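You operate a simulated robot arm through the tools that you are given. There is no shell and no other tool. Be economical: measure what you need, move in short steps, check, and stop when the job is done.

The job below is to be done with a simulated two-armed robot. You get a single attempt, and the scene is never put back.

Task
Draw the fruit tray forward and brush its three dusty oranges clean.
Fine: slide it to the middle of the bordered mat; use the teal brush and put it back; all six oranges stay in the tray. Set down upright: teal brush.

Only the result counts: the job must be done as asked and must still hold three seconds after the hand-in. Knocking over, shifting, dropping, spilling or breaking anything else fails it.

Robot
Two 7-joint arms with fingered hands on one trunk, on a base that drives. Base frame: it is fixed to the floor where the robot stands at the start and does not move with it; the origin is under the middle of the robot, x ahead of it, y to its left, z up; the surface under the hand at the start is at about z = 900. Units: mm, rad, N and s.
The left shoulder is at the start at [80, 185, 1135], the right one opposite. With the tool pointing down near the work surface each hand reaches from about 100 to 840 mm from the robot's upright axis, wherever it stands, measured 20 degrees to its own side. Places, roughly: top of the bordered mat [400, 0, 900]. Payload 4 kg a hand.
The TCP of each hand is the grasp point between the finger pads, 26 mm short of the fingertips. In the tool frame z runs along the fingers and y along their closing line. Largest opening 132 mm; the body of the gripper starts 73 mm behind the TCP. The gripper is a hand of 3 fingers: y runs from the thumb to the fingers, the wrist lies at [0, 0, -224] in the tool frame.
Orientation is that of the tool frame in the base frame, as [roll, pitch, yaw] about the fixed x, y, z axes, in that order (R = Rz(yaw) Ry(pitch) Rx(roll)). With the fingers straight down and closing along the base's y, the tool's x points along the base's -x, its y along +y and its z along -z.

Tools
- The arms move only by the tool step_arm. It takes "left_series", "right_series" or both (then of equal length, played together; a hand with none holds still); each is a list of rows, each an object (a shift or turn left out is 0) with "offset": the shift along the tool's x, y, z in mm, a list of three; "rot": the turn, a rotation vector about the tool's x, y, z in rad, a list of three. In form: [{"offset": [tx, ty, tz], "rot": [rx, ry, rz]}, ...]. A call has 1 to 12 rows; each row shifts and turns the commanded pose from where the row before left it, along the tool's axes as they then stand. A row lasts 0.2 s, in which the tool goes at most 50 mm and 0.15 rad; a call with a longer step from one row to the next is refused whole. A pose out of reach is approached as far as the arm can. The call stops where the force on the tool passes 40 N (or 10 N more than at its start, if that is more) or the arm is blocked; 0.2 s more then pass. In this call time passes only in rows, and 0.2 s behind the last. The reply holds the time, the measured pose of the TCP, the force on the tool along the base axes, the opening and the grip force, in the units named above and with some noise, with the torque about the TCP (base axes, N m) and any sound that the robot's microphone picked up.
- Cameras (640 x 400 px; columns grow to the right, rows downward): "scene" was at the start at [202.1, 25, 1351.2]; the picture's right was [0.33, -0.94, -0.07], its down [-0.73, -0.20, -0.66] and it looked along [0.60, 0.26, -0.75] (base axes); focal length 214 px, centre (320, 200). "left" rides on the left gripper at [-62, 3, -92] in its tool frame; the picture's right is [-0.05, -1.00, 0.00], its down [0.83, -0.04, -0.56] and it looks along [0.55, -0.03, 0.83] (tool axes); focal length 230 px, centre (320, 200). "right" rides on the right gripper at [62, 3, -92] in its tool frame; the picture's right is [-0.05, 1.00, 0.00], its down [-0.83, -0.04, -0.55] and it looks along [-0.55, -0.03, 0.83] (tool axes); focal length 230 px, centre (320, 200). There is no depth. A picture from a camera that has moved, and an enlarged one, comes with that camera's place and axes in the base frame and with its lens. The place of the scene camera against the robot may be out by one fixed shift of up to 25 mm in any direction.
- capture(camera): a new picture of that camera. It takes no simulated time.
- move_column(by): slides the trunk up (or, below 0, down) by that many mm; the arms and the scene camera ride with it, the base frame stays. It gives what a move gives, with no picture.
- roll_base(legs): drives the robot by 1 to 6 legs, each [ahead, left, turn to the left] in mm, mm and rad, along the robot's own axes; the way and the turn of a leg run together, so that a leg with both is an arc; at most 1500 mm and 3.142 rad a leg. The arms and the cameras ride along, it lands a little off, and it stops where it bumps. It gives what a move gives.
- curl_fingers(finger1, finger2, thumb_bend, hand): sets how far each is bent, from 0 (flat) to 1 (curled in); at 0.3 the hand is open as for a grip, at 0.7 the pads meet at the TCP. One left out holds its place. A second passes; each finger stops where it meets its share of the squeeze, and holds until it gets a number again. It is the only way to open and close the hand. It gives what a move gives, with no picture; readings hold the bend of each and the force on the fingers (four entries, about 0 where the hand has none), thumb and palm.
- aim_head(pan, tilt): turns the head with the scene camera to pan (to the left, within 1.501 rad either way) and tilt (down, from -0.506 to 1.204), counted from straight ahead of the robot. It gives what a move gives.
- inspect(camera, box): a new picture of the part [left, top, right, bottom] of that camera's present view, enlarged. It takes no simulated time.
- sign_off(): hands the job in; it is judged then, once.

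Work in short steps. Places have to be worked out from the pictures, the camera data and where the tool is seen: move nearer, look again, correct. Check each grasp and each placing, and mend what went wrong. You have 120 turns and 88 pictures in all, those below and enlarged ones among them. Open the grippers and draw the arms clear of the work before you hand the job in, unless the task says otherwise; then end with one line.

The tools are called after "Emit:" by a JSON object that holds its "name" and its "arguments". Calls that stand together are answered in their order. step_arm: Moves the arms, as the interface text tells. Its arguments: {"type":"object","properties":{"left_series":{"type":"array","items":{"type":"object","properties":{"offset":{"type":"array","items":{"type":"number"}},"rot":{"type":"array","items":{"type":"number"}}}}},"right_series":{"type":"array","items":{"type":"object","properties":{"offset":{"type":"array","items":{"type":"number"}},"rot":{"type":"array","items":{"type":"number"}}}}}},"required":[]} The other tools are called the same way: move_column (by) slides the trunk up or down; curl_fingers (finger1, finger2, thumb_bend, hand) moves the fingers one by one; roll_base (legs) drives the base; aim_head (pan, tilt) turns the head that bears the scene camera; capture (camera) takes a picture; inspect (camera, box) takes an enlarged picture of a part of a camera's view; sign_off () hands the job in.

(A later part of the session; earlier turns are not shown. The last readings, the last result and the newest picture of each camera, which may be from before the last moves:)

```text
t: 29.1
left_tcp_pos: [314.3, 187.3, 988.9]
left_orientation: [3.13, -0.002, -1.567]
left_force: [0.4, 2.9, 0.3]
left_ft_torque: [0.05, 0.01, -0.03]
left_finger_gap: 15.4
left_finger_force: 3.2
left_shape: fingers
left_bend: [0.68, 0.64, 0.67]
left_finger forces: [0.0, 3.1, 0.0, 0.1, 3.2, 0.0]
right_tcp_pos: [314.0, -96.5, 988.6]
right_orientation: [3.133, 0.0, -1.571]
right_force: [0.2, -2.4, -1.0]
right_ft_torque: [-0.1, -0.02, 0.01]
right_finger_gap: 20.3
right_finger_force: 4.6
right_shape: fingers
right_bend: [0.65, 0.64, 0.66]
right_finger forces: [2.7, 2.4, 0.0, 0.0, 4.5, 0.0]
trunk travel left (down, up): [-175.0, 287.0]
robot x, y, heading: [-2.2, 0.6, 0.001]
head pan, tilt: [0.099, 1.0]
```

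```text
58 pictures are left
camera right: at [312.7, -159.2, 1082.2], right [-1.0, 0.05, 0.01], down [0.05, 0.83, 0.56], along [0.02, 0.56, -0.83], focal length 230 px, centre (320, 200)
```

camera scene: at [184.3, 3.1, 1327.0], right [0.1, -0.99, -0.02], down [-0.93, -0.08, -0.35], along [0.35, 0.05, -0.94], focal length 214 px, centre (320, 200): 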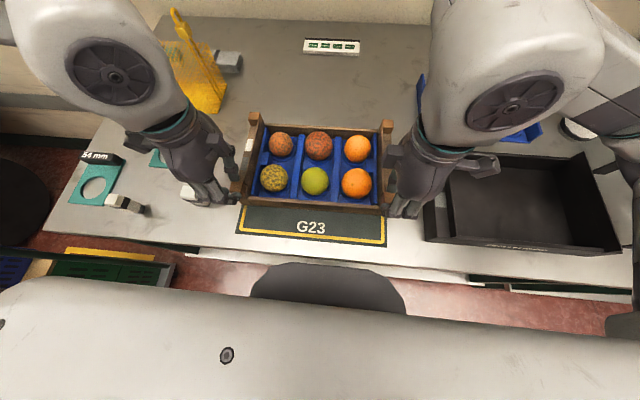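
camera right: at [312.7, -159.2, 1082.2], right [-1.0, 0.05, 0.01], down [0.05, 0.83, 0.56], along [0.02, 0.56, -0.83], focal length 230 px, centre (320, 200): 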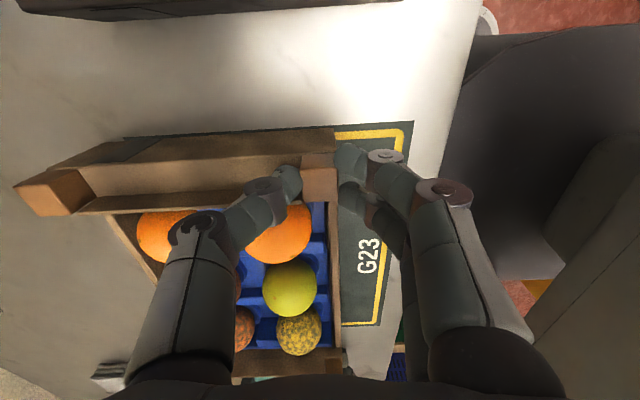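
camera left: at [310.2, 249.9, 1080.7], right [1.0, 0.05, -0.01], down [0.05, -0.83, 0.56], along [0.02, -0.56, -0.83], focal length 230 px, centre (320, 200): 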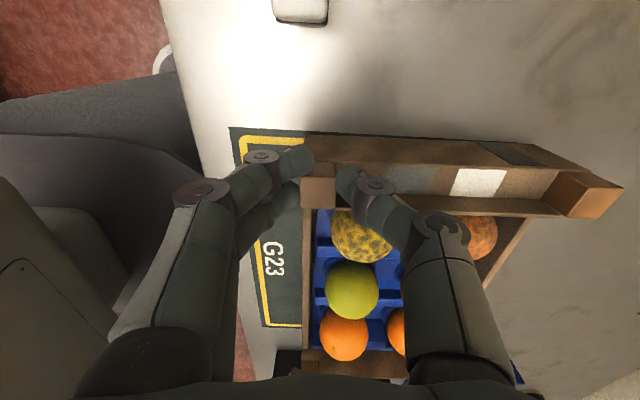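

Tray is centred in y; its centre in x is ≈388 vs mat centre ≈355. Pulling 33 mm more.

Emit:
{"name": "step_arm", "arguments": {"left_series": [{"offset": [0, 6, 0]}, {"offset": [0, 9, 0]}, {"offset": [0, 9, 0]}, {"offset": [0, 6, 0]}, {"offset": [0, 3, 0]}], "right_series": [{"offset": [0, 6, 0]}, {"offset": [0, 9, 0]}, {"offset": [0, 9, 0]}, {"offset": [0, 6, 0]}, {"offset": [0, 3, 0]}]}}

Emit:
{"name": "capture", "arguments": {"camera": "left"}}

Emit:
{"name": "capture", "arguments": {"camera": "right"}}

Emit:
{"name": "inspect", "arguments": {"camera": "scene", "box": [200, 90, 440, 260]}}

```text
t: 30.3
left_tcp_pos: [276.5, 181.0, 985.9]
left_orientation: [3.108, 0.003, -1.627]
left_force: [-0.7, 4.9, 1.0]
left_ft_torque: [0.11, 0.0, -0.06]
left_finger_gap: 15.5
left_finger_force: 3.9
left_shape: fingers
left_bend: [0.68, 0.64, 0.67]
left_finger forces: [2.1, 3.2, 0.1, 0.0, 3.4, 0.0]
left hand out of reach, approached as far as the arm can: row 4, 5
right_tcp_pos: [280.4, -96.2, 989.4]
right_orientation: [3.134, 0.002, -1.571]
right_force: [0.6, -5.0, 0.0]
right_ft_torque: [-0.08, 0.0, -0.06]
right_finger_gap: 20.5
right_finger_force: 4.5
right_shape: fingers
right_bend: [0.65, 0.66, 0.66]
right_finger forces: [2.4, 1.2, 0.0, 0.1, 5.0, 0.0]
trunk travel left (down, up): [-175.0, 287.0]
robot x, y, heading: [-0.3, -1.1, -0.002]
head pan, tilt: [0.099, 1.0]
```

```text
57 pictures are left
camera left: at [278.9, 241.1, 1078.8], right [1.0, 0.0, -0.03], down [0.01, -0.83, 0.55], along [-0.03, -0.55, -0.83], focal length 230 px, centre (320, 200)
```

left: 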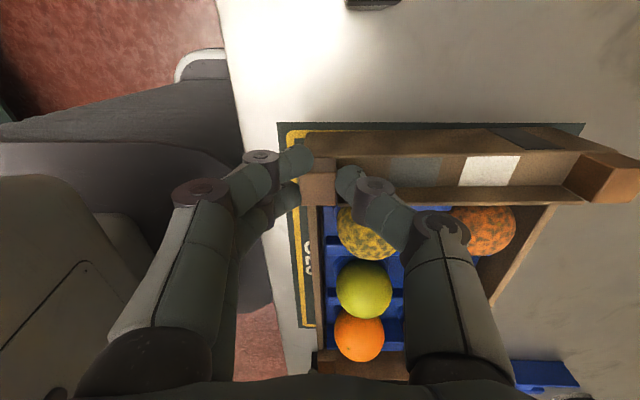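

```text
56 pictures are left
camera right: at [279.3, -158.1, 1082.7], right [-1.0, 0.05, 0.01], down [0.05, 0.83, 0.56], along [0.02, 0.56, -0.83], focal length 230 px, centre (320, 200)
```

right: 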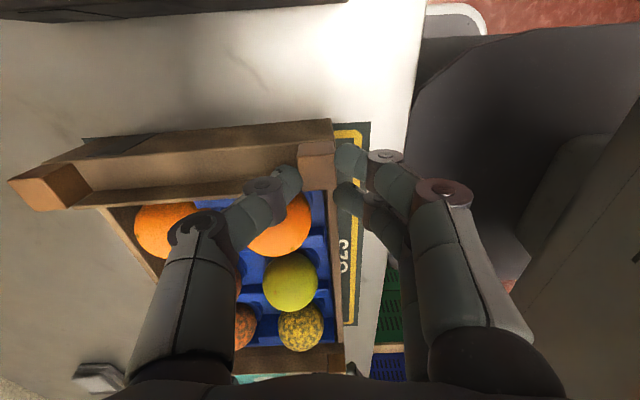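

```text
2.35 times, centred on (320, 175) of scene
camera zoom: at [184.7, 3.5, 1326.9], right [0.1, -0.99, -0.02], down [-0.93, -0.08, -0.35], along [0.35, 0.05, -0.94], focal length 505 px, centre (320, 259)
```

zoom: 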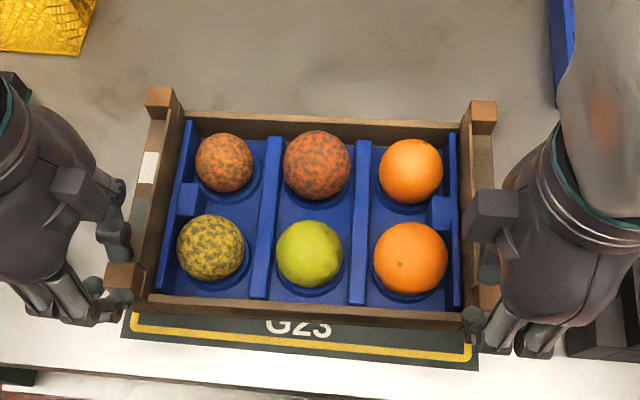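

Tray front-to-back now fits (≈28 mm front and back), but the left arm hit a near-reach limit and the tray moved ~6 mm to −y. I'll shift both hands +y by 6 mm.

Emit:
{"name": "step_arm", "arguments": {"left_series": [{"offset": [-3, -2, 0]}, {"offset": [-3, -2, 0]}, {"offset": [0, 0, 0]}], "right_series": [{"offset": [-3, 0, 0]}, {"offset": [-3, 0, 0]}, {"offset": [0, 0, 0]}]}}

Emit:
{"name": "capture", "arguments": {"camera": "right"}}

Emit:
{"name": "capture", "arguments": {"camera": "left"}}

```text
t: 31.1
left_tcp_pos: [284.0, 193.2, 989.4]
left_orientation: [3.133, -0.001, -1.569]
left_force: [-0.9, -4.4, 0.0]
left_ft_torque: [-0.09, 0.08, -0.01]
left_finger_gap: 15.0
left_finger_force: 3.5
left_shape: fingers
left_bend: [0.68, 0.64, 0.67]
left_finger forces: [0.0, 4.0, 0.0, 0.1, 2.5, 0.0]
right_tcp_pos: [280.2, -89.7, 989.5]
right_orientation: [3.133, 0.002, -1.574]
right_force: [-0.4, 3.3, 2.3]
right_ft_torque: [0.08, 0.02, -0.08]
right_finger_gap: 21.2
right_finger_force: 5.3
right_shape: fingers
right_bend: [0.65, 0.66, 0.66]
right_finger forces: [2.7, 3.2, 0.1, 0.0, 5.1, 0.0]
trunk travel left (down, up): [-175.0, 287.0]
robot x, y, heading: [-1.5, -0.9, 0.001]
head pan, tilt: [0.099, 1.0]
```

```text
54 pictures are left
camera right: at [278.6, -152.1, 1082.4], right [-1.0, 0.05, 0.01], down [0.05, 0.83, 0.56], along [0.02, 0.56, -0.83], focal length 230 px, centre (320, 200)
```

right: 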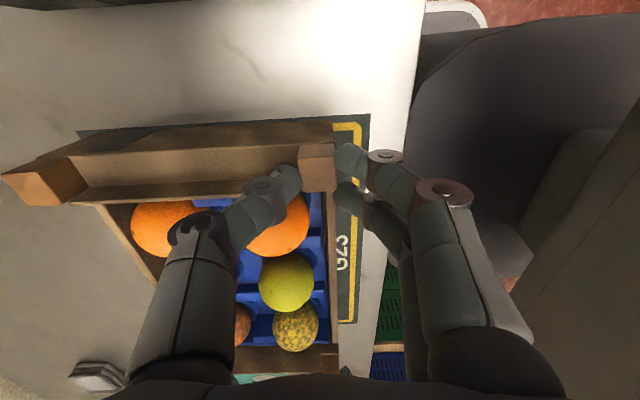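

```text
53 pictures are left
camera left: at [280.9, 256.5, 1080.7], right [1.0, 0.05, -0.01], down [0.05, -0.83, 0.56], along [0.02, -0.56, -0.83], focal length 230 px, centre (320, 200)
```

left: 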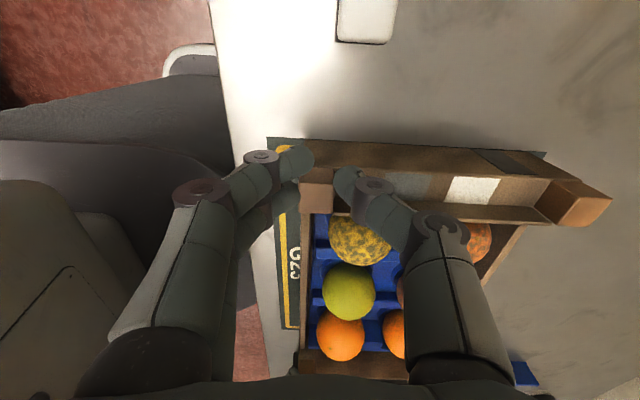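

Tray now spans y ≈ −103…192 (mat −106…194), x ≈ 268…445 (mat 240…469): centred. Releasing both hands and lifting.

Emit:
{"name": "curl_fingers", "arguments": {"hand": "left", "finger1": 0.5, "finger2": 0.5, "thumb_bend": 0.58}}

Emit:
{"name": "curl_fingers", "arguments": {"hand": "right", "finger1": 0.5, "finger2": 0.5, "thumb_bend": 0.58}}

Emit:
{"name": "step_arm", "arguments": {"left_series": [{"offset": [0, 0, -15]}, {"offset": [0, 0, -40]}, {"offset": [0, 0, -45]}, {"offset": [0, 0, -45]}], "right_series": [{"offset": [0, 0, -15]}, {"offset": [0, 0, -40]}, {"offset": [0, 0, -45]}, {"offset": [0, 0, -45]}]}}

Emit:
{"name": "capture", "arguments": {"camera": "right"}}

```text
t: 32.1
left_tcp_pos: [282.8, 195.3, 988.1]
left_orientation: [3.129, -0.001, -1.569]
left_force: [0.0, 0.1, 0.4]
left_ft_torque: [0.0, 0.0, -0.03]
left_finger_gap: 55.7
left_finger_force: 0.0
left_shape: fingers
left_bend: [0.5, 0.5, 0.57]
left_finger forces: [0.0, 0.1, 0.0, 0.0, 0.0, 0.0]
right_tcp_pos: [281.1, -90.8, 988.7]
right_orientation: [3.132, 0.001, -1.574]
right_force: [0.4, 2.1, 2.0]
right_ft_torque: [0.05, -0.02, -0.08]
right_finger_gap: 21.0
right_finger_force: 5.9
right_shape: fingers
right_bend: [0.65, 0.66, 0.66]
right_finger forces: [2.6, 3.2, 0.1, 0.0, 5.1, 0.0]
trunk travel left (down, up): [-175.0, 287.0]
robot x, y, heading: [-0.3, -0.0, -0.003]
head pan, tilt: [0.099, 1.0]
```

```text
t: 33.1
left_tcp_pos: [283.5, 193.1, 989.0]
left_orientation: [3.131, -0.001, -1.57]
left_force: [-0.1, 0.6, 0.7]
left_ft_torque: [-0.04, 0.0, 0.03]
left_finger_gap: 55.4
left_finger_force: 0.1
left_shape: fingers
left_bend: [0.5, 0.5, 0.57]
left_finger forces: [0.0, 0.1, 0.1, 0.0, 0.0, 0.0]
right_tcp_pos: [281.0, -90.3, 988.7]
right_orientation: [3.132, 0.0, -1.573]
right_force: [-0.2, -0.7, 0.1]
right_ft_torque: [0.0, -0.01, 0.0]
right_finger_gap: 55.4
right_finger_force: 0.0
right_shape: fingers
right_bend: [0.5, 0.5, 0.57]
right_finger forces: [0.0, 0.0, 0.1, 0.1, 0.0, 0.0]
trunk travel left (down, up): [-175.0, 287.0]
robot x, y, heading: [1.3, 0.7, -0.005]
head pan, tilt: [0.099, 1.0]
```

```text
t: 34.1
left_tcp_pos: [281.5, 194.3, 1133.7]
left_orientation: [3.133, -0.003, -1.57]
left_force: [-0.3, 0.2, 0.4]
left_ft_torque: [-0.04, -0.01, 0.03]
left_finger_gap: 55.4
left_finger_force: 0.1
left_shape: fingers
left_bend: [0.5, 0.5, 0.57]
left_finger forces: [0.0, 0.0, 0.0, 0.1, 0.0, 0.0]
right_tcp_pos: [278.7, -90.7, 1133.5]
right_orientation: [3.136, 0.002, -1.574]
right_force: [-0.3, 0.0, -0.7]
right_ft_torque: [-0.04, 0.01, 0.0]
right_finger_gap: 55.5
right_finger_force: 0.1
right_shape: fingers
right_bend: [0.5, 0.5, 0.57]
right_finger forces: [0.0, 0.0, 0.0, 0.1, 0.0, 0.1]
trunk travel left (down, up): [-175.0, 287.0]
robot x, y, heading: [-4.5, -0.1, -0.0]
head pan, tilt: [0.099, 1.0]
```

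```text
52 pictures are left
camera right: at [276.7, -152.7, 1227.1], right [-1.0, 0.05, 0.01], down [0.05, 0.83, 0.56], along [0.03, 0.56, -0.83], focal length 230 px, centre (320, 200)
```

right: 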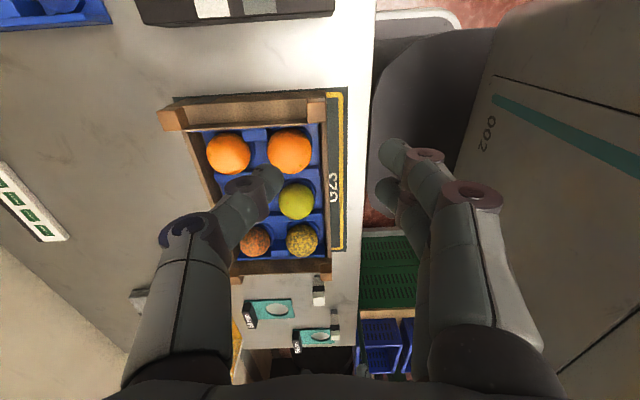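

Tray is released and well placed with all six oranges. Now the brush, near (695, 475): drive 250 mm left so the left arm reaches it.

Emit:
{"name": "roll_base", "arguments": {"legs": [[0, 250, 0]]}}

Emit:
{"name": "step_arm", "arguments": {"left_series": [{"offset": [0, -50, 0]}, {"offset": [0, -50, 0]}, {"offset": [0, -50, 0]}, {"offset": [0, -50, 0]}, {"offset": [0, -50, 0]}, {"offset": [-20, -30, 0]}]}}

Emit:
{"name": "capture", "arguments": {"camera": "left"}}

```text
t: 35.9
left_tcp_pos: [284.5, 442.5, 1132.9]
left_orientation: [3.132, -0.001, -1.571]
left_force: [-0.2, 0.0, -0.6]
left_ft_torque: [-0.02, -0.02, -0.02]
left_finger_gap: 55.5
left_finger_force: 0.0
left_shape: fingers
left_bend: [0.5, 0.5, 0.57]
left_finger forces: [0.0, 0.0, 0.1, 0.1, 0.0, 0.0]
right_tcp_pos: [281.5, 158.7, 1132.5]
right_orientation: [3.133, 0.002, -1.572]
right_force: [0.1, 0.2, -0.2]
right_ft_torque: [-0.01, 0.01, 0.02]
right_finger_gap: 55.7
right_finger_force: 0.1
right_shape: fingers
right_bend: [0.5, 0.5, 0.57]
right_finger forces: [0.0, 0.0, 0.0, 0.1, 0.0, 0.1]
trunk travel left (down, up): [-175.0, 287.0]
robot x, y, heading: [1.7, 250.0, 0.001]
head pan, tilt: [0.099, 1.0]
```

```text
t: 37.3
left_tcp_pos: [562.7, 460.7, 1129.8]
left_orientation: [3.13, -0.002, -1.57]
left_force: [-0.3, 0.3, -0.1]
left_ft_torque: [-0.04, -0.03, 0.0]
left_finger_gap: 55.8
left_finger_force: 0.0
left_shape: fingers
left_bend: [0.5, 0.5, 0.57]
left_finger forces: [0.0, 0.0, 0.1, 0.0, 0.1, 0.0]
right_tcp_pos: [282.1, 158.7, 1132.1]
right_orientation: [3.134, 0.002, -1.575]
right_force: [-0.3, -0.8, 0.3]
right_ft_torque: [-0.01, 0.05, -0.01]
right_finger_gap: 55.8
right_finger_force: 0.0
right_shape: fingers
right_bend: [0.5, 0.5, 0.57]
right_finger forces: [0.1, 0.1, 0.0, 0.1, 0.1, 0.1]
trunk travel left (down, up): [-175.0, 287.0]
robot x, y, heading: [1.4, 248.8, -0.005]
head pan, tilt: [0.099, 1.0]
```

```text
51 pictures are left
camera left: at [560.5, 524.0, 1222.7], right [1.0, 0.05, -0.01], down [0.05, -0.83, 0.56], along [0.02, -0.56, -0.83], focal length 230 px, centre (320, 200)
```

left: 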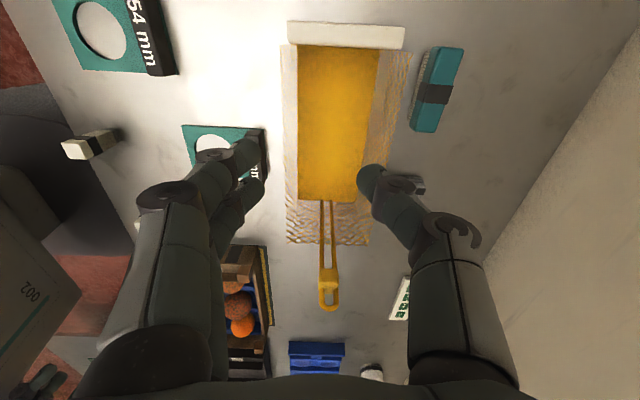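

The brush is in clear view behind the mesh box. Zooming for its geometry.

Emit:
{"name": "inspect", "arguments": {"camera": "left", "box": [360, 20, 520, 160]}}

```text
2.86 times, centred on (440, 90) of left
camera zoom: at [560.5, 524.0, 1222.7], right [1.0, 0.05, -0.01], down [0.05, -0.83, 0.56], along [0.02, -0.56, -0.83], focal length 657 px, centre (-23, 514)
```

zoom: 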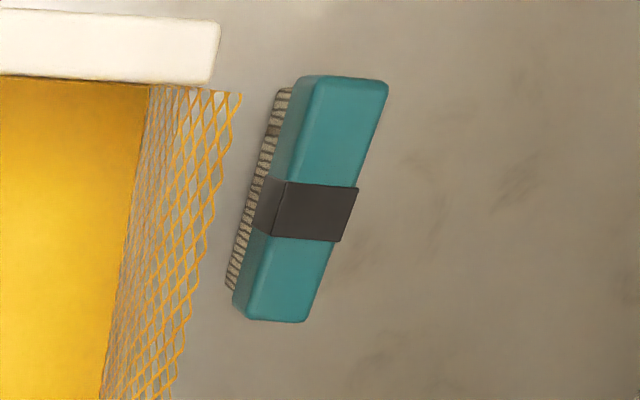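

Brush block: centre ≈ (685, 486), 28 × 83 mm (long along y), top z ≈ 947, bristles below z ≈ 925. I'll grip it at its ends (closing along y, clear of the mesh): turn the left hand back, open, and go above it.

Emit:
{"name": "step_arm", "arguments": {"left_series": [{"rot": [0, 0, 0.15]}, {"rot": [0, 0, 0.15]}, {"rot": [0, 0, 0.15]}, {"rot": [0, 0, 0.15]}, {"rot": [0, 0, 0.15]}, {"rot": [0, 0, 0.15]}, {"rot": [0, 0, 0.15]}, {"rot": [0, 0, 0.15]}, {"rot": [0, 0, 0.15]}, {"rot": [0, 0, 0.15]}, {"rot": [0, 0, 0.0708]}]}}

Emit:
{"name": "curl_fingers", "arguments": {"hand": "left", "finger1": 0.34, "finger2": 0.34, "thumb_bend": 0.34}}

Emit:
{"name": "step_arm", "arguments": {"left_series": [{"offset": [-41, 8, 0]}, {"offset": [-41, 8, 0]}, {"offset": [-41, 9, 0]}, {"offset": [0, 0, 40]}, {"offset": [0, 0, 30]}]}}

Emit:
{"name": "capture", "arguments": {"camera": "left"}}

```text
t: 39.7
left_tcp_pos: [562.8, 463.6, 1129.1]
left_orientation: [-3.14, -0.01, 3.139]
left_force: [-1.3, -1.0, -0.2]
left_ft_torque: [-0.01, 0.04, 0.02]
left_finger_gap: 55.7
left_finger_force: 0.1
left_shape: fingers
left_bend: [0.5, 0.5, 0.57]
left_finger forces: [0.0, 0.0, 0.1, 0.0, 0.0, 0.1]
right_tcp_pos: [280.6, 158.6, 1133.3]
right_orientation: [3.134, 0.001, -1.574]
right_force: [-0.3, -0.2, -0.2]
right_ft_torque: [-0.01, 0.02, 0.0]
right_finger_gap: 55.8
right_finger_force: 0.1
right_shape: fingers
right_bend: [0.5, 0.5, 0.57]
right_finger forces: [0.1, 0.0, 0.1, 0.0, 0.0, 0.0]
trunk travel left (down, up): [-175.0, 287.0]
robot x, y, heading: [-1.4, 248.9, -0.0]
head pan, tilt: [0.099, 1.0]
```

```text
t: 40.7
left_tcp_pos: [563.3, 463.8, 1128.6]
left_orientation: [-3.141, -0.009, -3.141]
left_force: [-0.5, 0.8, -0.1]
left_ft_torque: [0.01, 0.02, 0.01]
left_finger_gap: 120.8
left_finger_force: 0.1
left_shape: fingers
left_bend: [0.34, 0.34, 0.34]
left_finger forces: [0.1, 0.0, 0.0, 0.0, 0.0, 0.1]
right_tcp_pos: [280.6, 158.0, 1132.9]
right_orientation: [3.132, 0.002, -1.576]
right_force: [0.6, 0.6, 0.1]
right_ft_torque: [0.03, -0.01, 0.03]
right_finger_gap: 55.6
right_finger_force: 0.0
right_shape: fingers
right_bend: [0.5, 0.5, 0.57]
right_finger forces: [0.0, 0.1, 0.0, 0.1, 0.1, 0.0]
trunk travel left (down, up): [-175.0, 287.0]
robot x, y, heading: [-0.2, 245.8, -0.006]
head pan, tilt: [0.099, 1.0]
```

```text
t: 41.9
left_tcp_pos: [667.0, 486.4, 1058.3]
left_orientation: [-3.139, -0.013, -3.139]
left_force: [0.9, 0.1, -0.2]
left_ft_torque: [0.03, 0.03, 0.0]
left_finger_gap: 121.3
left_finger_force: 0.0
left_shape: fingers
left_bend: [0.34, 0.34, 0.34]
left_finger forces: [0.0, 0.0, 0.0, 0.0, 0.0, 0.0]
left hand out of reach, approached as far as the arm can: row 3
right_tcp_pos: [281.8, 158.9, 1131.4]
right_orientation: [3.131, 0.003, -1.574]
right_force: [0.8, -0.2, 0.4]
right_ft_torque: [-0.02, 0.02, 0.01]
right_finger_gap: 55.5
right_finger_force: 0.2
right_shape: fingers
right_bend: [0.5, 0.5, 0.57]
right_finger forces: [0.0, 0.1, 0.0, 0.0, 0.0, 0.0]
trunk travel left (down, up): [-175.0, 287.0]
robot x, y, heading: [1.9, 248.6, -0.001]
head pan, tilt: [0.099, 1.0]
```

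```text
49 pictures are left
camera left: at [729.1, 490.1, 1148.7], right [0.05, -1.0, 0.0], down [-0.82, -0.04, 0.56], along [-0.56, -0.03, -0.83], focal length 230 px, centre (320, 200)
```

left: 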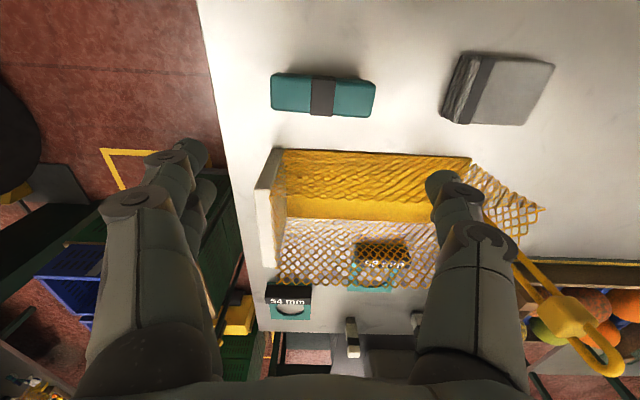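

Brush measures at (688, 485). The hand is 21 mm short in x; I'll close that while descending to z ≈ 995 and check.

Emit:
{"name": "step_arm", "arguments": {"left_series": [{"offset": [-8, 0, 25]}, {"offset": [-8, 0, 20]}, {"offset": [-5, -1, 18]}]}}

Emit:
{"name": "capture", "arguments": {"camera": "left"}}

```text
t: 42.7
left_tcp_pos: [685.8, 483.9, 996.0]
left_orientation: [-3.14, -0.01, 3.14]
left_force: [-0.3, 0.3, -0.1]
left_ft_torque: [-0.01, 0.01, 0.0]
left_finger_gap: 121.5
left_finger_force: 0.1
left_shape: fingers
left_bend: [0.34, 0.34, 0.34]
left_finger forces: [0.0, 0.0, 0.0, 0.0, 0.0, 0.0]
right_tcp_pos: [280.2, 159.2, 1131.7]
right_orientation: [3.134, 0.001, -1.575]
right_force: [-0.6, 0.8, 0.4]
right_ft_torque: [-0.04, 0.02, 0.01]
right_finger_gap: 55.7
right_finger_force: 0.2
right_shape: fingers
right_bend: [0.5, 0.5, 0.57]
right_finger forces: [0.0, 0.1, 0.1, 0.1, 0.1, 0.0]
trunk travel left (down, up): [-175.0, 287.0]
robot x, y, heading: [1.9, 250.3, 0.003]
head pan, tilt: [0.099, 1.0]
```

```text
48 pictures are left
camera left: at [748.2, 487.7, 1087.5], right [0.05, -1.0, 0.0], down [-0.83, -0.04, 0.56], along [-0.56, -0.03, -0.83], focal length 230 px, centre (320, 200)
```

left: 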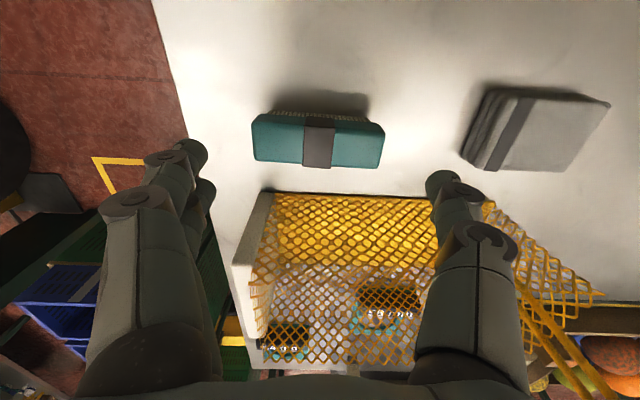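

Cross-solving both views: block top z ≈ 940, centre (690, 486). Descending to TCP z ≈ 940 around it, then closing.

Emit:
{"name": "step_arm", "arguments": {"left_series": [{"offset": [-4, 2, 10]}, {"offset": [0, 0, 20]}, {"offset": [0, 0, 15]}, {"offset": [0, 0, 11]}]}}

Emit:
{"name": "capture", "arguments": {"camera": "left"}}

```text
t: 43.7
left_tcp_pos: [689.2, 485.6, 938.6]
left_orientation: [-3.139, -0.009, -3.14]
left_force: [0.2, 0.7, 0.8]
left_ft_torque: [0.01, 0.0, 0.01]
left_finger_gap: 121.6
left_finger_force: 0.1
left_shape: fingers
left_bend: [0.34, 0.34, 0.34]
left_finger forces: [0.0, 0.0, 0.0, 0.1, 0.1, 0.0]
right_tcp_pos: [281.3, 158.6, 1132.6]
right_orientation: [3.134, 0.002, -1.575]
right_force: [0.8, 0.2, 0.5]
right_ft_torque: [0.0, -0.02, 0.0]
right_finger_gap: 55.6
right_finger_force: 0.0
right_shape: fingers
right_bend: [0.5, 0.5, 0.57]
right_finger forces: [0.0, 0.0, 0.0, 0.0, 0.1, 0.1]
trunk travel left (down, up): [-175.0, 287.0]
robot x, y, heading: [1.7, 247.3, -0.003]
head pan, tilt: [0.099, 1.0]
```

```text
47 pictures are left
camera left: at [751.5, 489.8, 1029.5], right [0.05, -1.0, 0.0], down [-0.82, -0.04, 0.56], along [-0.56, -0.03, -0.83], focal length 230 px, centre (320, 200)
```

left: 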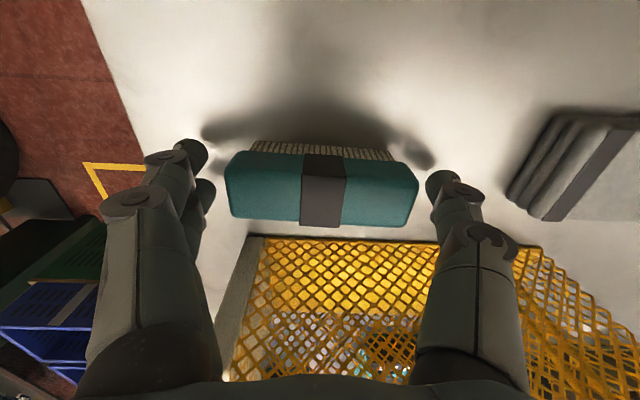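

Fingers straddle the ends well. Closing on the brush.

Emit:
{"name": "curl_fingers", "arguments": {"hand": "left", "finger1": 0.5, "finger2": 0.5, "thumb_bend": 0.5}}

Emit:
{"name": "capture", "arguments": {"camera": "left"}}

```text
t: 44.7
left_tcp_pos: [688.3, 485.2, 939.2]
left_orientation: [-3.139, -0.01, 3.141]
left_force: [0.0, -0.2, -0.4]
left_ft_torque: [0.01, 0.01, 0.0]
left_finger_gap: 85.8
left_finger_force: 8.2
left_shape: fingers
left_bend: [0.45, 0.44, 0.47]
left_finger forces: [4.2, 4.4, 0.0, 0.0, 8.5, 0.0]
right_tcp_pos: [279.8, 158.8, 1132.2]
right_orientation: [3.133, 0.003, -1.575]
right_force: [0.5, 0.1, -0.2]
right_ft_torque: [0.01, -0.02, 0.03]
right_finger_gap: 55.7
right_finger_force: 0.0
right_shape: fingers
right_bend: [0.5, 0.5, 0.57]
right_finger forces: [0.1, 0.1, 0.0, 0.0, 0.1, 0.1]
trunk travel left (down, up): [-175.0, 287.0]
robot x, y, heading: [-1.4, 250.5, -0.001]
head pan, tilt: [0.099, 1.0]
```

```text
46 pictures are left
camera left: at [751.3, 489.7, 1030.1], right [0.05, -1.0, 0.0], down [-0.82, -0.04, 0.56], along [-0.56, -0.03, -0.83], focal length 230 px, centre (320, 200)
```

left: 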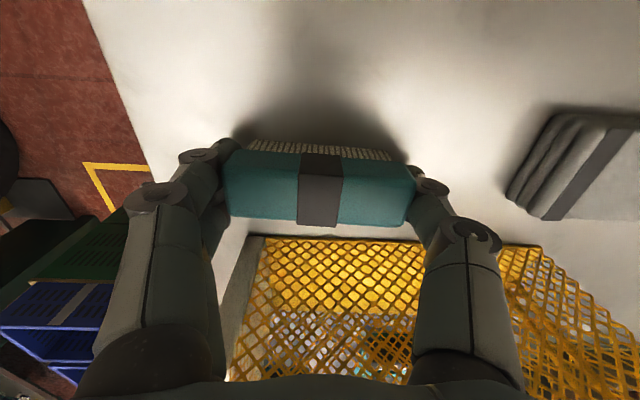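

Gripped with balanced 8 N; I'll squeeze a bit more and lift 20 mm straight up to test (return pose: (688.5, 485.3, 939)).

Emit:
{"name": "curl_fingers", "arguments": {"hand": "left", "finger1": 0.54, "finger2": 0.54, "thumb_bend": 0.54}}

Emit:
{"name": "step_arm", "arguments": {"left_series": [{"offset": [0, 0, -10]}, {"offset": [0, 0, -20]}, {"offset": [0, 0, -30]}, {"offset": [0, 0, -30]}]}}

Emit:
{"name": "capture", "arguments": {"camera": "left"}}

```text
t: 45.7
left_tcp_pos: [688.0, 484.9, 937.8]
left_orientation: [-3.14, -0.011, 3.142]
left_force: [0.0, 0.0, -0.6]
left_ft_torque: [0.02, 0.0, -0.03]
left_finger_gap: 84.7
left_finger_force: 13.7
left_shape: fingers
left_bend: [0.45, 0.45, 0.49]
left_finger forces: [7.1, 7.3, 0.0, 0.0, 14.3, 0.0]
right_tcp_pos: [280.9, 158.4, 1133.1]
right_orientation: [3.133, 0.002, -1.575]
right_force: [0.0, -1.4, 0.0]
right_ft_torque: [0.02, -0.04, 0.01]
right_finger_gap: 55.4
right_finger_force: 0.0
right_shape: fingers
right_bend: [0.5, 0.5, 0.57]
right_finger forces: [0.0, 0.0, 0.1, 0.0, 0.0, 0.0]
trunk travel left (down, up): [-175.0, 287.0]
robot x, y, heading: [-3.3, 250.6, 0.001]
head pan, tilt: [0.099, 1.0]
```

```text
t: 46.7
left_tcp_pos: [689.9, 484.8, 1029.7]
left_orientation: [-3.139, -0.011, -3.14]
left_force: [0.3, 0.5, -0.5]
left_ft_torque: [0.0, -0.01, 0.03]
left_finger_gap: 84.9
left_finger_force: 14.0
left_shape: fingers
left_bend: [0.45, 0.45, 0.49]
left_finger forces: [7.1, 7.1, 0.1, 0.0, 14.4, 0.0]
right_tcp_pos: [281.3, 157.6, 1135.0]
right_orientation: [3.133, 0.002, -1.574]
right_force: [-1.1, 0.0, -0.1]
right_ft_torque: [-0.01, 0.0, 0.01]
right_finger_gap: 55.3
right_finger_force: 0.1
right_shape: fingers
right_bend: [0.5, 0.5, 0.57]
right_finger forces: [0.0, 0.1, 0.1, 0.1, 0.0, 0.0]
trunk travel left (down, up): [-175.0, 287.0]
robot x, y, heading: [0.8, 250.5, -0.0]
head pan, tilt: [0.099, 1.0]
```

```text
45 pictures are left
camera left: at [751.8, 489.0, 1121.5], right [0.05, -1.0, 0.0], down [-0.82, -0.04, 0.56], along [-0.56, -0.03, -0.83], focal length 230 px, centre (320, 200)
```

left: 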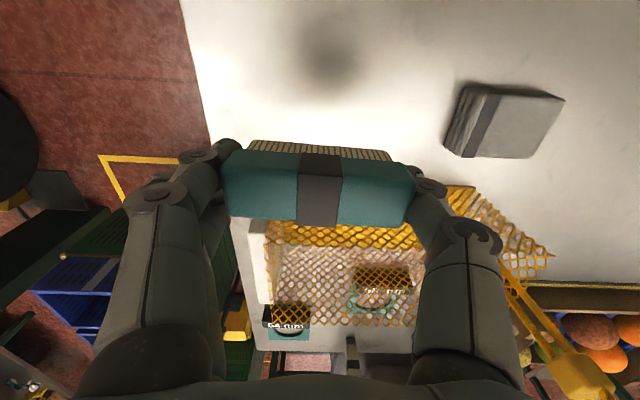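

Lift is clean, brush level. Raising and pulling back over the mesh, with the right hand moved out of the way.

Emit:
{"name": "step_arm", "arguments": {"left_series": [{"offset": [15, 0, -45]}, {"offset": [20, 0, -45]}, {"offset": [30, 0, -15]}, {"offset": [45, 0, 0]}, {"offset": [45, 0, 0]}, {"offset": [45, 0, 0]}, {"offset": [40, 0, 0]}], "right_series": [{"offset": [0, 0, -20]}, {"offset": [30, 0, 0]}, {"offset": [40, 0, 0]}, {"offset": [40, 0, 0]}, {"offset": [40, 0, 0]}, {"offset": [40, 0, 0]}, {"offset": [20, 0, 0]}]}}

Emit:
{"name": "roll_base", "arguments": {"legs": [[0, -200, 0]]}}

Emit:
{"name": "aim_head", "arguments": {"pan": 0.0, "tilt": 0.95}}

Emit:
{"name": "capture", "arguments": {"camera": "scene"}}

Emit:
{"name": "capture", "arguments": {"camera": "left"}}

```text
t: 48.3
left_tcp_pos: [451.4, 486.3, 1135.4]
left_orientation: [-3.141, -0.01, -3.141]
left_force: [-0.2, -0.8, -0.6]
left_ft_torque: [0.04, 0.0, 0.01]
left_finger_gap: 84.9
left_finger_force: 14.1
left_shape: fingers
left_bend: [0.45, 0.45, 0.49]
left_finger forces: [7.1, 7.2, 0.0, 0.0, 14.2, 0.1]
right_tcp_pos: [280.6, -50.5, 1151.2]
right_orientation: [3.131, 0.003, -1.573]
right_force: [-0.3, -0.8, 0.5]
right_ft_torque: [0.0, -0.03, 0.04]
right_finger_gap: 55.8
right_finger_force: 0.0
right_shape: fingers
right_bend: [0.5, 0.5, 0.57]
right_finger forces: [0.0, 0.0, 0.0, 0.0, 0.0, 0.0]
trunk travel left (down, up): [-175.0, 287.0]
robot x, y, heading: [-0.2, 248.4, 0.003]
head pan, tilt: [0.099, 1.0]
```

```text
t: 49.9
left_tcp_pos: [449.9, 292.6, 1135.3]
left_orientation: [-3.141, -0.011, -3.132]
left_force: [0.3, -0.5, -1.0]
left_ft_torque: [0.02, -0.03, -0.01]
left_finger_gap: 84.7
left_finger_force: 13.7
left_shape: fingers
left_bend: [0.45, 0.45, 0.49]
left_finger forces: [6.9, 7.2, 0.1, 0.1, 14.3, 0.0]
right_tcp_pos: [284.1, -246.8, 1151.3]
right_orientation: [3.133, 0.003, -1.567]
right_force: [-0.2, 0.0, -0.9]
right_ft_torque: [0.02, -0.03, -0.01]
right_finger_gap: 55.9
right_finger_force: 0.0
right_shape: fingers
right_bend: [0.5, 0.5, 0.57]
right_finger forces: [0.1, 0.0, 0.1, 0.1, 0.1, 0.1]
trunk travel left (down, up): [-175.0, 287.0]
robot x, y, heading: [0.6, 47.8, 0.008]
head pan, tilt: [0.099, 1.0]
```

```text
t: 50.5
left_tcp_pos: [449.8, 291.0, 1134.9]
left_orientation: [-3.14, -0.01, -3.132]
left_force: [-0.3, -0.9, -0.6]
left_ft_torque: [0.01, 0.0, 0.02]
left_finger_gap: 84.6
left_finger_force: 14.3
left_shape: fingers
left_bend: [0.45, 0.45, 0.49]
left_finger forces: [7.0, 7.2, 0.1, 0.1, 14.3, 0.1]
right_tcp_pos: [283.9, -245.7, 1151.9]
right_orientation: [3.132, 0.001, -1.567]
right_force: [-0.5, 0.2, 0.9]
right_ft_torque: [0.03, 0.0, 0.0]
right_finger_gap: 55.9
right_finger_force: 0.1
right_shape: fingers
right_bend: [0.5, 0.5, 0.57]
right_finger forces: [0.1, 0.1, 0.0, 0.0, 0.0, 0.1]
trunk travel left (down, up): [-175.0, 287.0]
robot x, y, heading: [-0.7, 55.7, 0.01]
head pan, tilt: [0.0, 0.949]
```

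```text
44 pictures are left
camera scene: at [188.9, 47.9, 1329.8], right [0.01, -1.0, 0.0], down [-0.92, -0.01, -0.4], along [0.4, 0.0, -0.92], focal length 214 px, centre (320, 200)
```

scene: 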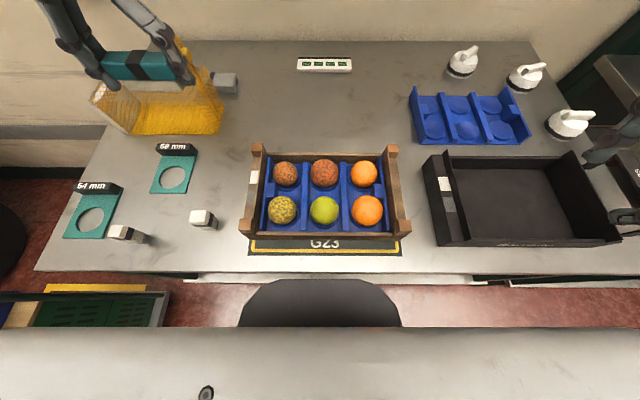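

```text
43 pictures are left
camera left: at [512.3, 295.6, 1227.1], right [0.06, -1.0, 0.0], down [-0.82, -0.05, 0.56], along [-0.56, -0.03, -0.83], focal length 230 px, centre (320, 200)
```

left: 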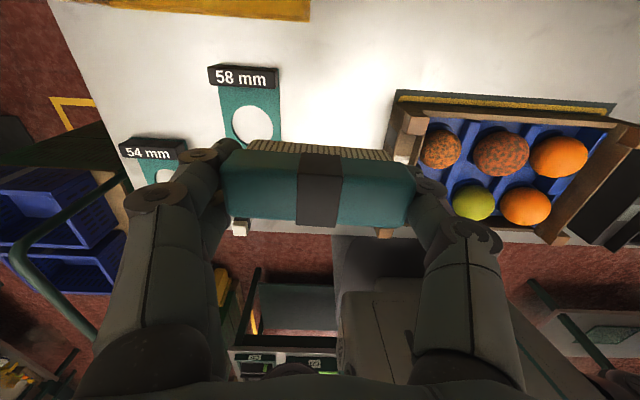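

Triangulated dusty oranges (centre z ≈ 930): back-left (404, 126), back-middle (403, 40), front-left (321, 126). Bristle tips are TCP − 39. Moving above the back-left one at TCP (402, 116, 1045).

Emit:
{"name": "step_arm", "arguments": {"left_series": [{"offset": [12, -44, 0]}, {"offset": [12, -44, 0]}, {"offset": [12, -44, 0]}, {"offset": [12, -43, 0]}, {"offset": [0, 0, 45]}, {"offset": [0, 0, 45]}]}}

Emit:
{"name": "capture", "arguments": {"camera": "left"}}

Emit:
{"name": "inspect", "arguments": {"camera": "scene", "box": [220, 110, 440, 260]}}

```text
t: 51.9
left_tcp_pos: [403.4, 115.2, 1047.3]
left_orientation: [-3.141, -0.011, -3.131]
left_force: [0.6, -0.2, -1.1]
left_ft_torque: [-0.03, 0.0, 0.03]
left_finger_gap: 84.6
left_finger_force: 14.3
left_shape: fingers
left_bend: [0.45, 0.45, 0.49]
left_finger forces: [7.1, 7.0, 0.0, 0.1, 14.3, 0.1]
right_tcp_pos: [285.0, -246.1, 1151.2]
right_orientation: [3.133, 0.001, -1.566]
right_force: [0.5, 0.3, 0.6]
right_ft_torque: [0.03, 0.01, 0.0]
right_finger_gap: 55.8
right_finger_force: 0.0
right_shape: fingers
right_bend: [0.5, 0.5, 0.57]
right_finger forces: [0.0, 0.0, 0.0, 0.1, 0.0, 0.0]
trunk travel left (down, up): [-175.0, 287.0]
robot x, y, heading: [2.6, 49.6, 0.007]
head pan, tilt: [0.0, 0.949]
```

```text
42 pictures are left
camera left: at [465.5, 120.5, 1137.3], right [0.06, -1.0, 0.0], down [-0.82, -0.05, 0.56], along [-0.56, -0.04, -0.83], focal length 230 px, centre (320, 200)
```

left: 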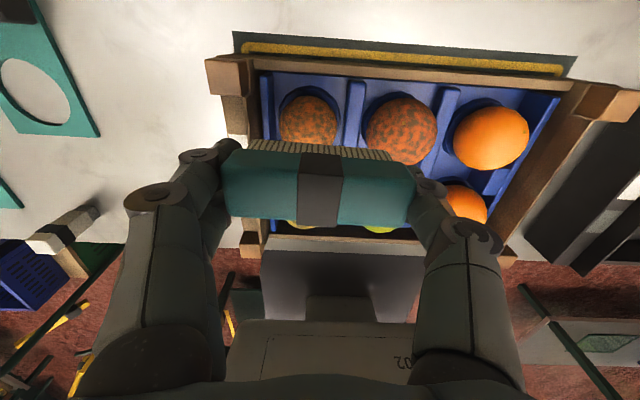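

```text
2.67 times, centred on (330, 185) of scene
camera zoom: at [190.2, 48.5, 1329.5], right [0.01, -1.0, 0.0], down [-0.92, -0.01, -0.4], along [0.4, 0.0, -0.92], focal length 572 px, centre (293, 240)
```

zoom: 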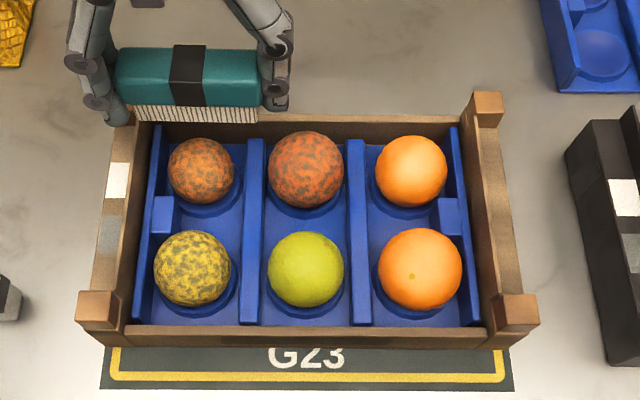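

A at (408, 126), B (407, 43) confirmed; A's top should be at about z 956, so contact near TCP 995. Descending carefully.

Emit:
{"name": "step_arm", "arguments": {"left_series": [{"offset": [-4, 0, 20]}, {"offset": [0, 0, 15]}, {"offset": [0, 0, 10]}, {"offset": [0, 0, 4]}, {"offset": [0, 0, 2]}]}}

Emit:
{"name": "inspect", "arguments": {"camera": "scene", "box": [220, 110, 440, 260]}}

```text
t: 53.1
left_tcp_pos: [404.6, 116.3, 995.5]
left_orientation: [-3.139, -0.011, -3.133]
left_force: [-0.3, -0.2, -0.5]
left_ft_torque: [0.01, 0.01, -0.04]
left_finger_gap: 84.5
left_finger_force: 14.3
left_shape: fingers
left_bend: [0.45, 0.45, 0.49]
left_finger forces: [7.1, 7.0, 0.1, 0.0, 14.1, 0.1]
right_tcp_pos: [283.1, -246.5, 1152.8]
right_orientation: [3.135, 0.002, -1.568]
right_force: [-0.6, 0.0, 0.3]
right_ft_torque: [0.0, -0.01, -0.02]
right_finger_gap: 55.7
right_finger_force: 0.1
right_shape: fingers
right_bend: [0.5, 0.5, 0.57]
right_finger forces: [0.0, 0.0, 0.0, 0.1, 0.0, 0.0]
trunk travel left (down, up): [-175.0, 287.0]
robot x, y, heading: [-2.8, 49.7, 0.006]
head pan, tilt: [0.0, 0.949]
```

```text
2.67 times, centred on (330, 185) of scene
camera zoom: at [188.8, 48.5, 1329.9], right [0.01, -1.0, 0.0], down [-0.92, -0.01, -0.4], along [0.4, 0.0, -0.92], focal length 572 px, centre (293, 240)
```

zoom: 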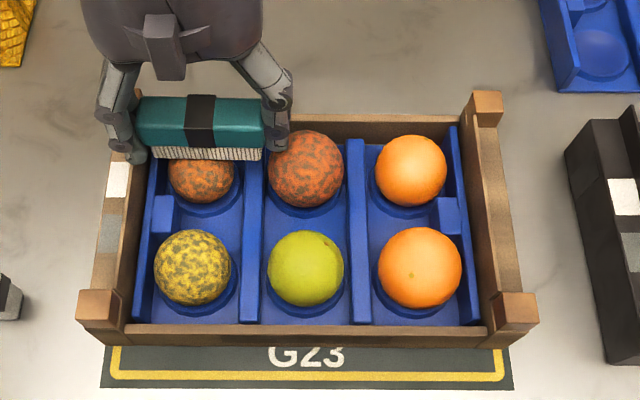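

Almost touching; creeping down 2 mm at a time.

Emit:
{"name": "step_arm", "arguments": {"left_series": [{"offset": [0, 2, 2]}, {"offset": [0, 0, 2]}, {"offset": [0, 0, 1]}]}}

Emit:
{"name": "inspect", "arguments": {"camera": "left", "box": [200, 60, 460, 220]}}

```text
t: 53.9
left_tcp_pos: [405.7, 116.8, 990.6]
left_orientation: [-3.139, -0.008, -3.134]
left_force: [-0.8, 0.0, 9.4]
left_ft_torque: [-0.01, 0.02, 0.03]
left_finger_gap: 83.0
left_finger_force: 13.1
left_shape: fingers
left_bend: [0.47, 0.5, 0.5]
left_finger forces: [7.7, 5.4, 0.1, 0.1, 13.1, 0.0]
right_tcp_pos: [282.3, -247.2, 1151.9]
right_orientation: [3.135, 0.001, -1.567]
right_force: [0.2, 0.5, -0.1]
right_ft_torque: [0.03, 0.02, 0.02]
right_finger_gap: 55.6
right_finger_force: 0.1
right_shape: fingers
right_bend: [0.5, 0.5, 0.57]
right_finger forces: [0.0, 0.1, 0.1, 0.0, 0.1, 0.1]
trunk travel left (down, up): [-175.0, 287.0]
robot x, y, heading: [-0.2, 51.9, 0.008]
head pan, tilt: [0.0, 0.949]
```

```text
2.46 times, centred on (330, 140) of left
camera zoom: at [467.8, 122.0, 1082.0], right [0.06, -1.0, 0.0], down [-0.83, -0.05, 0.56], along [-0.56, -0.04, -0.83], focal length 566 px, centre (295, 348)
```

zoom: 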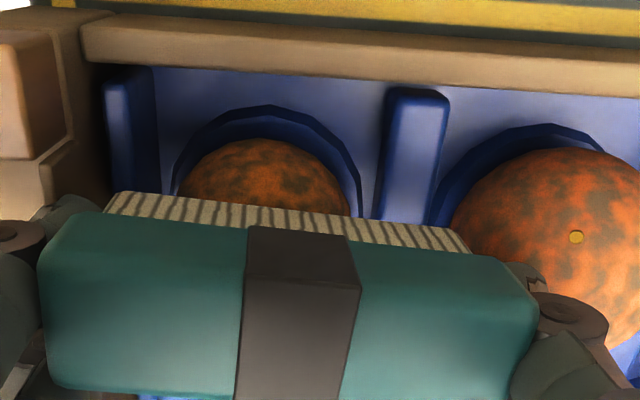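

Contact at 9 N tilted the brush slightly in the grip. Backing off 2 mm, and tightening the grip before stroking.

Emit:
{"name": "step_arm", "arguments": {"left_series": [{"offset": [0, 0, -3]}, {"offset": [0, 0, 0]}]}}

Emit:
{"name": "curl_fingers", "arguments": {"hand": "left", "finger1": 0.6, "finger2": 0.6, "thumb_bend": 0.6}}

Emit:
{"name": "capture", "arguments": {"camera": "left"}}

```text
t: 54.5
left_tcp_pos: [404.7, 118.4, 992.8]
left_orientation: [-3.14, -0.01, -3.132]
left_force: [-0.9, -0.1, -0.9]
left_ft_torque: [-0.02, 0.0, -0.02]
left_finger_gap: 83.1
left_finger_force: 13.5
left_shape: fingers
left_bend: [0.46, 0.5, 0.5]
left_finger forces: [9.1, 5.1, 0.1, 0.0, 13.1, 0.1]
right_tcp_pos: [283.5, -246.6, 1151.8]
right_orientation: [3.134, 0.001, -1.566]
right_force: [0.1, 0.2, -0.3]
right_ft_torque: [-0.04, -0.03, 0.01]
right_finger_gap: 55.5
right_finger_force: 0.0
right_shape: fingers
right_bend: [0.5, 0.5, 0.57]
right_finger forces: [0.0, 0.0, 0.1, 0.0, 0.0, 0.0]
trunk travel left (down, up): [-175.0, 287.0]
robot x, y, heading: [4.0, 52.4, 0.002]
head pan, tilt: [0.0, 0.949]
```

```text
t: 55.5
left_tcp_pos: [405.8, 118.1, 992.8]
left_orientation: [-3.142, -0.01, -3.132]
left_force: [0.9, 0.9, -0.4]
left_ft_torque: [0.02, 0.02, 0.03]
left_finger_gap: 82.4
left_finger_force: 21.0
left_shape: fingers
left_bend: [0.44, 0.55, 0.53]
left_finger forces: [14.3, 7.9, 0.0, 0.1, 19.5, 0.0]
right_tcp_pos: [281.9, -246.5, 1150.7]
right_orientation: [3.132, 0.001, -1.568]
right_force: [0.5, 0.0, -0.5]
right_ft_torque: [0.02, 0.0, 0.0]
right_finger_gap: 55.8
right_finger_force: 0.0
right_shape: fingers
right_bend: [0.5, 0.5, 0.57]
right_finger forces: [0.0, 0.1, 0.0, 0.0, 0.1, 0.0]
trunk travel left (down, up): [-175.0, 287.0]
robot x, y, heading: [0.4, 49.8, 0.005]
head pan, tilt: [0.0, 0.949]
```

```text
38 pictures are left
camera left: at [468.0, 122.4, 1084.6], right [0.06, -1.0, 0.0], down [-0.82, -0.05, 0.56], along [-0.56, -0.04, -0.83], focal length 230 px, centre (320, 200)
```

left: 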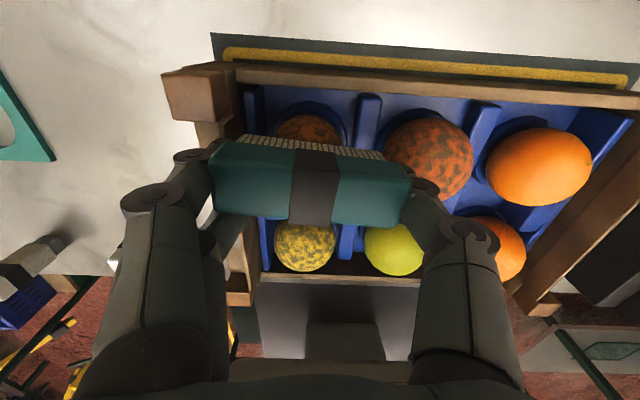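

The brush yawed ~6° in the grip but is held (20 N). I'll centre it over orange A so there is no turning moment, press lightly and stroke ±10 mm along x.

Emit:
{"name": "step_arm", "arguments": {"left_series": [{"offset": [-1, 6, 0]}, {"offset": [0, 0, 1.5]}, {"offset": [5, 0, 0.5]}, {"offset": [5, 0, 0]}, {"offset": [-5, 0, 0]}, {"offset": [-5, 0, 0]}, {"offset": [-5, 0, 0]}, {"offset": [-5, 0, 0]}, {"offset": [5, 0, 0]}, {"offset": [5, 0, 0]}]}}

Emit:
{"name": "capture", "arguments": {"camera": "left"}}

```text
t: 57.7
left_tcp_pos: [407.4, 124.8, 992.8]
left_orientation: [-3.14, -0.01, -3.133]
left_force: [0.1, -0.2, -0.5]
left_ft_torque: [0.0, 0.01, 0.03]
left_finger_gap: 82.3
left_finger_force: 19.9
left_shape: fingers
left_bend: [0.45, 0.56, 0.54]
left_finger forces: [15.1, 6.5, 0.1, 0.1, 19.4, 0.0]
right_tcp_pos: [282.5, -245.7, 1152.4]
right_orientation: [3.135, 0.001, -1.568]
right_force: [-0.2, 0.2, 0.4]
right_ft_torque: [0.02, 0.0, -0.01]
right_finger_gap: 55.5
right_finger_force: 0.1
right_shape: fingers
right_bend: [0.5, 0.5, 0.57]
right_finger forces: [0.1, 0.0, 0.0, 0.0, 0.0, 0.0]
trunk travel left (down, up): [-175.0, 287.0]
robot x, y, heading: [-5.8, 54.6, 0.003]
head pan, tilt: [0.0, 0.949]
```

```text
37 pictures are left
camera left: at [469.2, 128.5, 1083.3], right [0.06, -1.0, 0.0], down [-0.82, -0.05, 0.56], along [-0.56, -0.03, -0.83], focal length 230 px, centre (320, 200)
```

left: 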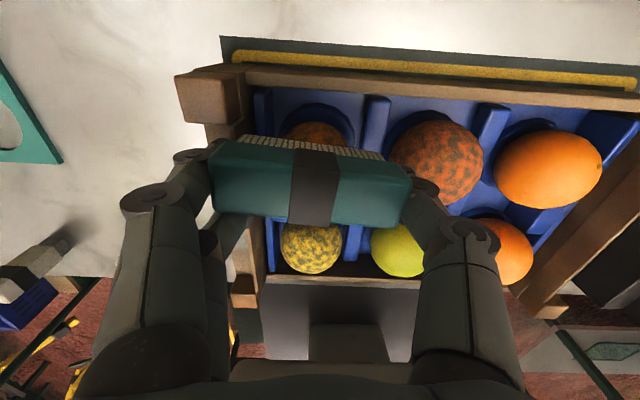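

Force reads ~0, so contact was only grazing. Pressing 2 mm lower and reading force.

Emit:
{"name": "step_arm", "arguments": {"left_series": [{"offset": [0, 0, 1]}, {"offset": [0, 0, 1]}]}}

```text
t: 58.3
left_tcp_pos: [407.0, 123.8, 990.9]
left_orientation: [-3.137, -0.008, -3.134]
left_force: [0.3, 0.4, 9.8]
left_ft_torque: [0.0, -0.03, -0.03]
left_finger_gap: 82.1
left_finger_force: 19.8
left_shape: fingers
left_bend: [0.45, 0.56, 0.54]
left_finger forces: [14.4, 6.3, 0.0, 0.0, 18.6, 0.1]
right_tcp_pos: [284.2, -247.3, 1151.5]
right_orientation: [3.135, 0.0, -1.568]
right_force: [0.7, 0.1, -0.3]
right_ft_torque: [-0.01, -0.02, 0.02]
right_finger_gap: 55.7
right_finger_force: 0.0
right_shape: fingers
right_bend: [0.5, 0.5, 0.57]
right_finger forces: [0.1, 0.1, 0.0, 0.0, 0.0, 0.1]
trunk travel left (down, up): [-175.0, 287.0]
robot x, y, heading: [-3.2, 51.6, 0.007]
head pan, tilt: [0.0, 0.949]
```

9.8 N pressing: a bit much, so easing 0.7 mm and stroking ±10 mm along x.

Emit:
{"name": "step_arm", "arguments": {"left_series": [{"offset": [0, 0, -0.7]}, {"offset": [5, 0, 0]}, {"offset": [5, 0, 0]}, {"offset": [-5, 0, 0]}, {"offset": [-5, 0, 0]}, {"offset": [-5, 0, 0]}, {"offset": [-5, 0, 0]}, {"offset": [5, 0, 0]}, {"offset": [5, 0, 0]}]}}

Emit:
{"name": "inspect", "arguments": {"camera": "left", "box": [160, 50, 480, 250]}}

```text
t: 60.3
left_tcp_pos: [406.8, 126.0, 991.4]
left_orientation: [3.141, -0.009, -3.133]
left_force: [-1.0, -0.7, 4.7]
left_ft_torque: [-0.08, 0.06, 0.03]
left_finger_gap: 81.9
left_finger_force: 20.1
left_shape: fingers
left_bend: [0.45, 0.58, 0.54]
left_finger forces: [15.1, 5.2, 0.1, 0.0, 18.7, 0.0]
right_tcp_pos: [283.2, -246.3, 1152.5]
right_orientation: [3.133, 0.002, -1.567]
right_force: [-0.3, -0.6, 0.2]
right_ft_torque: [0.0, 0.04, 0.0]
right_finger_gap: 55.7
right_finger_force: 0.0
right_shape: fingers
right_bend: [0.5, 0.5, 0.57]
right_finger forces: [0.1, 0.0, 0.0, 0.0, 0.1, 0.1]
trunk travel left (down, up): [-175.0, 287.0]
robot x, y, heading: [3.1, 54.2, 0.009]
head pan, tilt: [0.0, 0.949]
```

```text
2.00 times, centred on (320, 150) of left
camera zoom: at [469.1, 128.4, 1081.8], right [0.06, -1.0, 0.0], down [-0.82, -0.05, 0.56], along [-0.56, -0.03, -0.83], focal length 460 px, centre (320, 300)
```

zoom: 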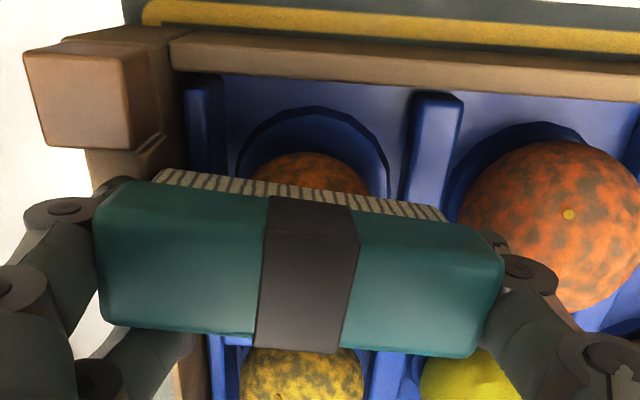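

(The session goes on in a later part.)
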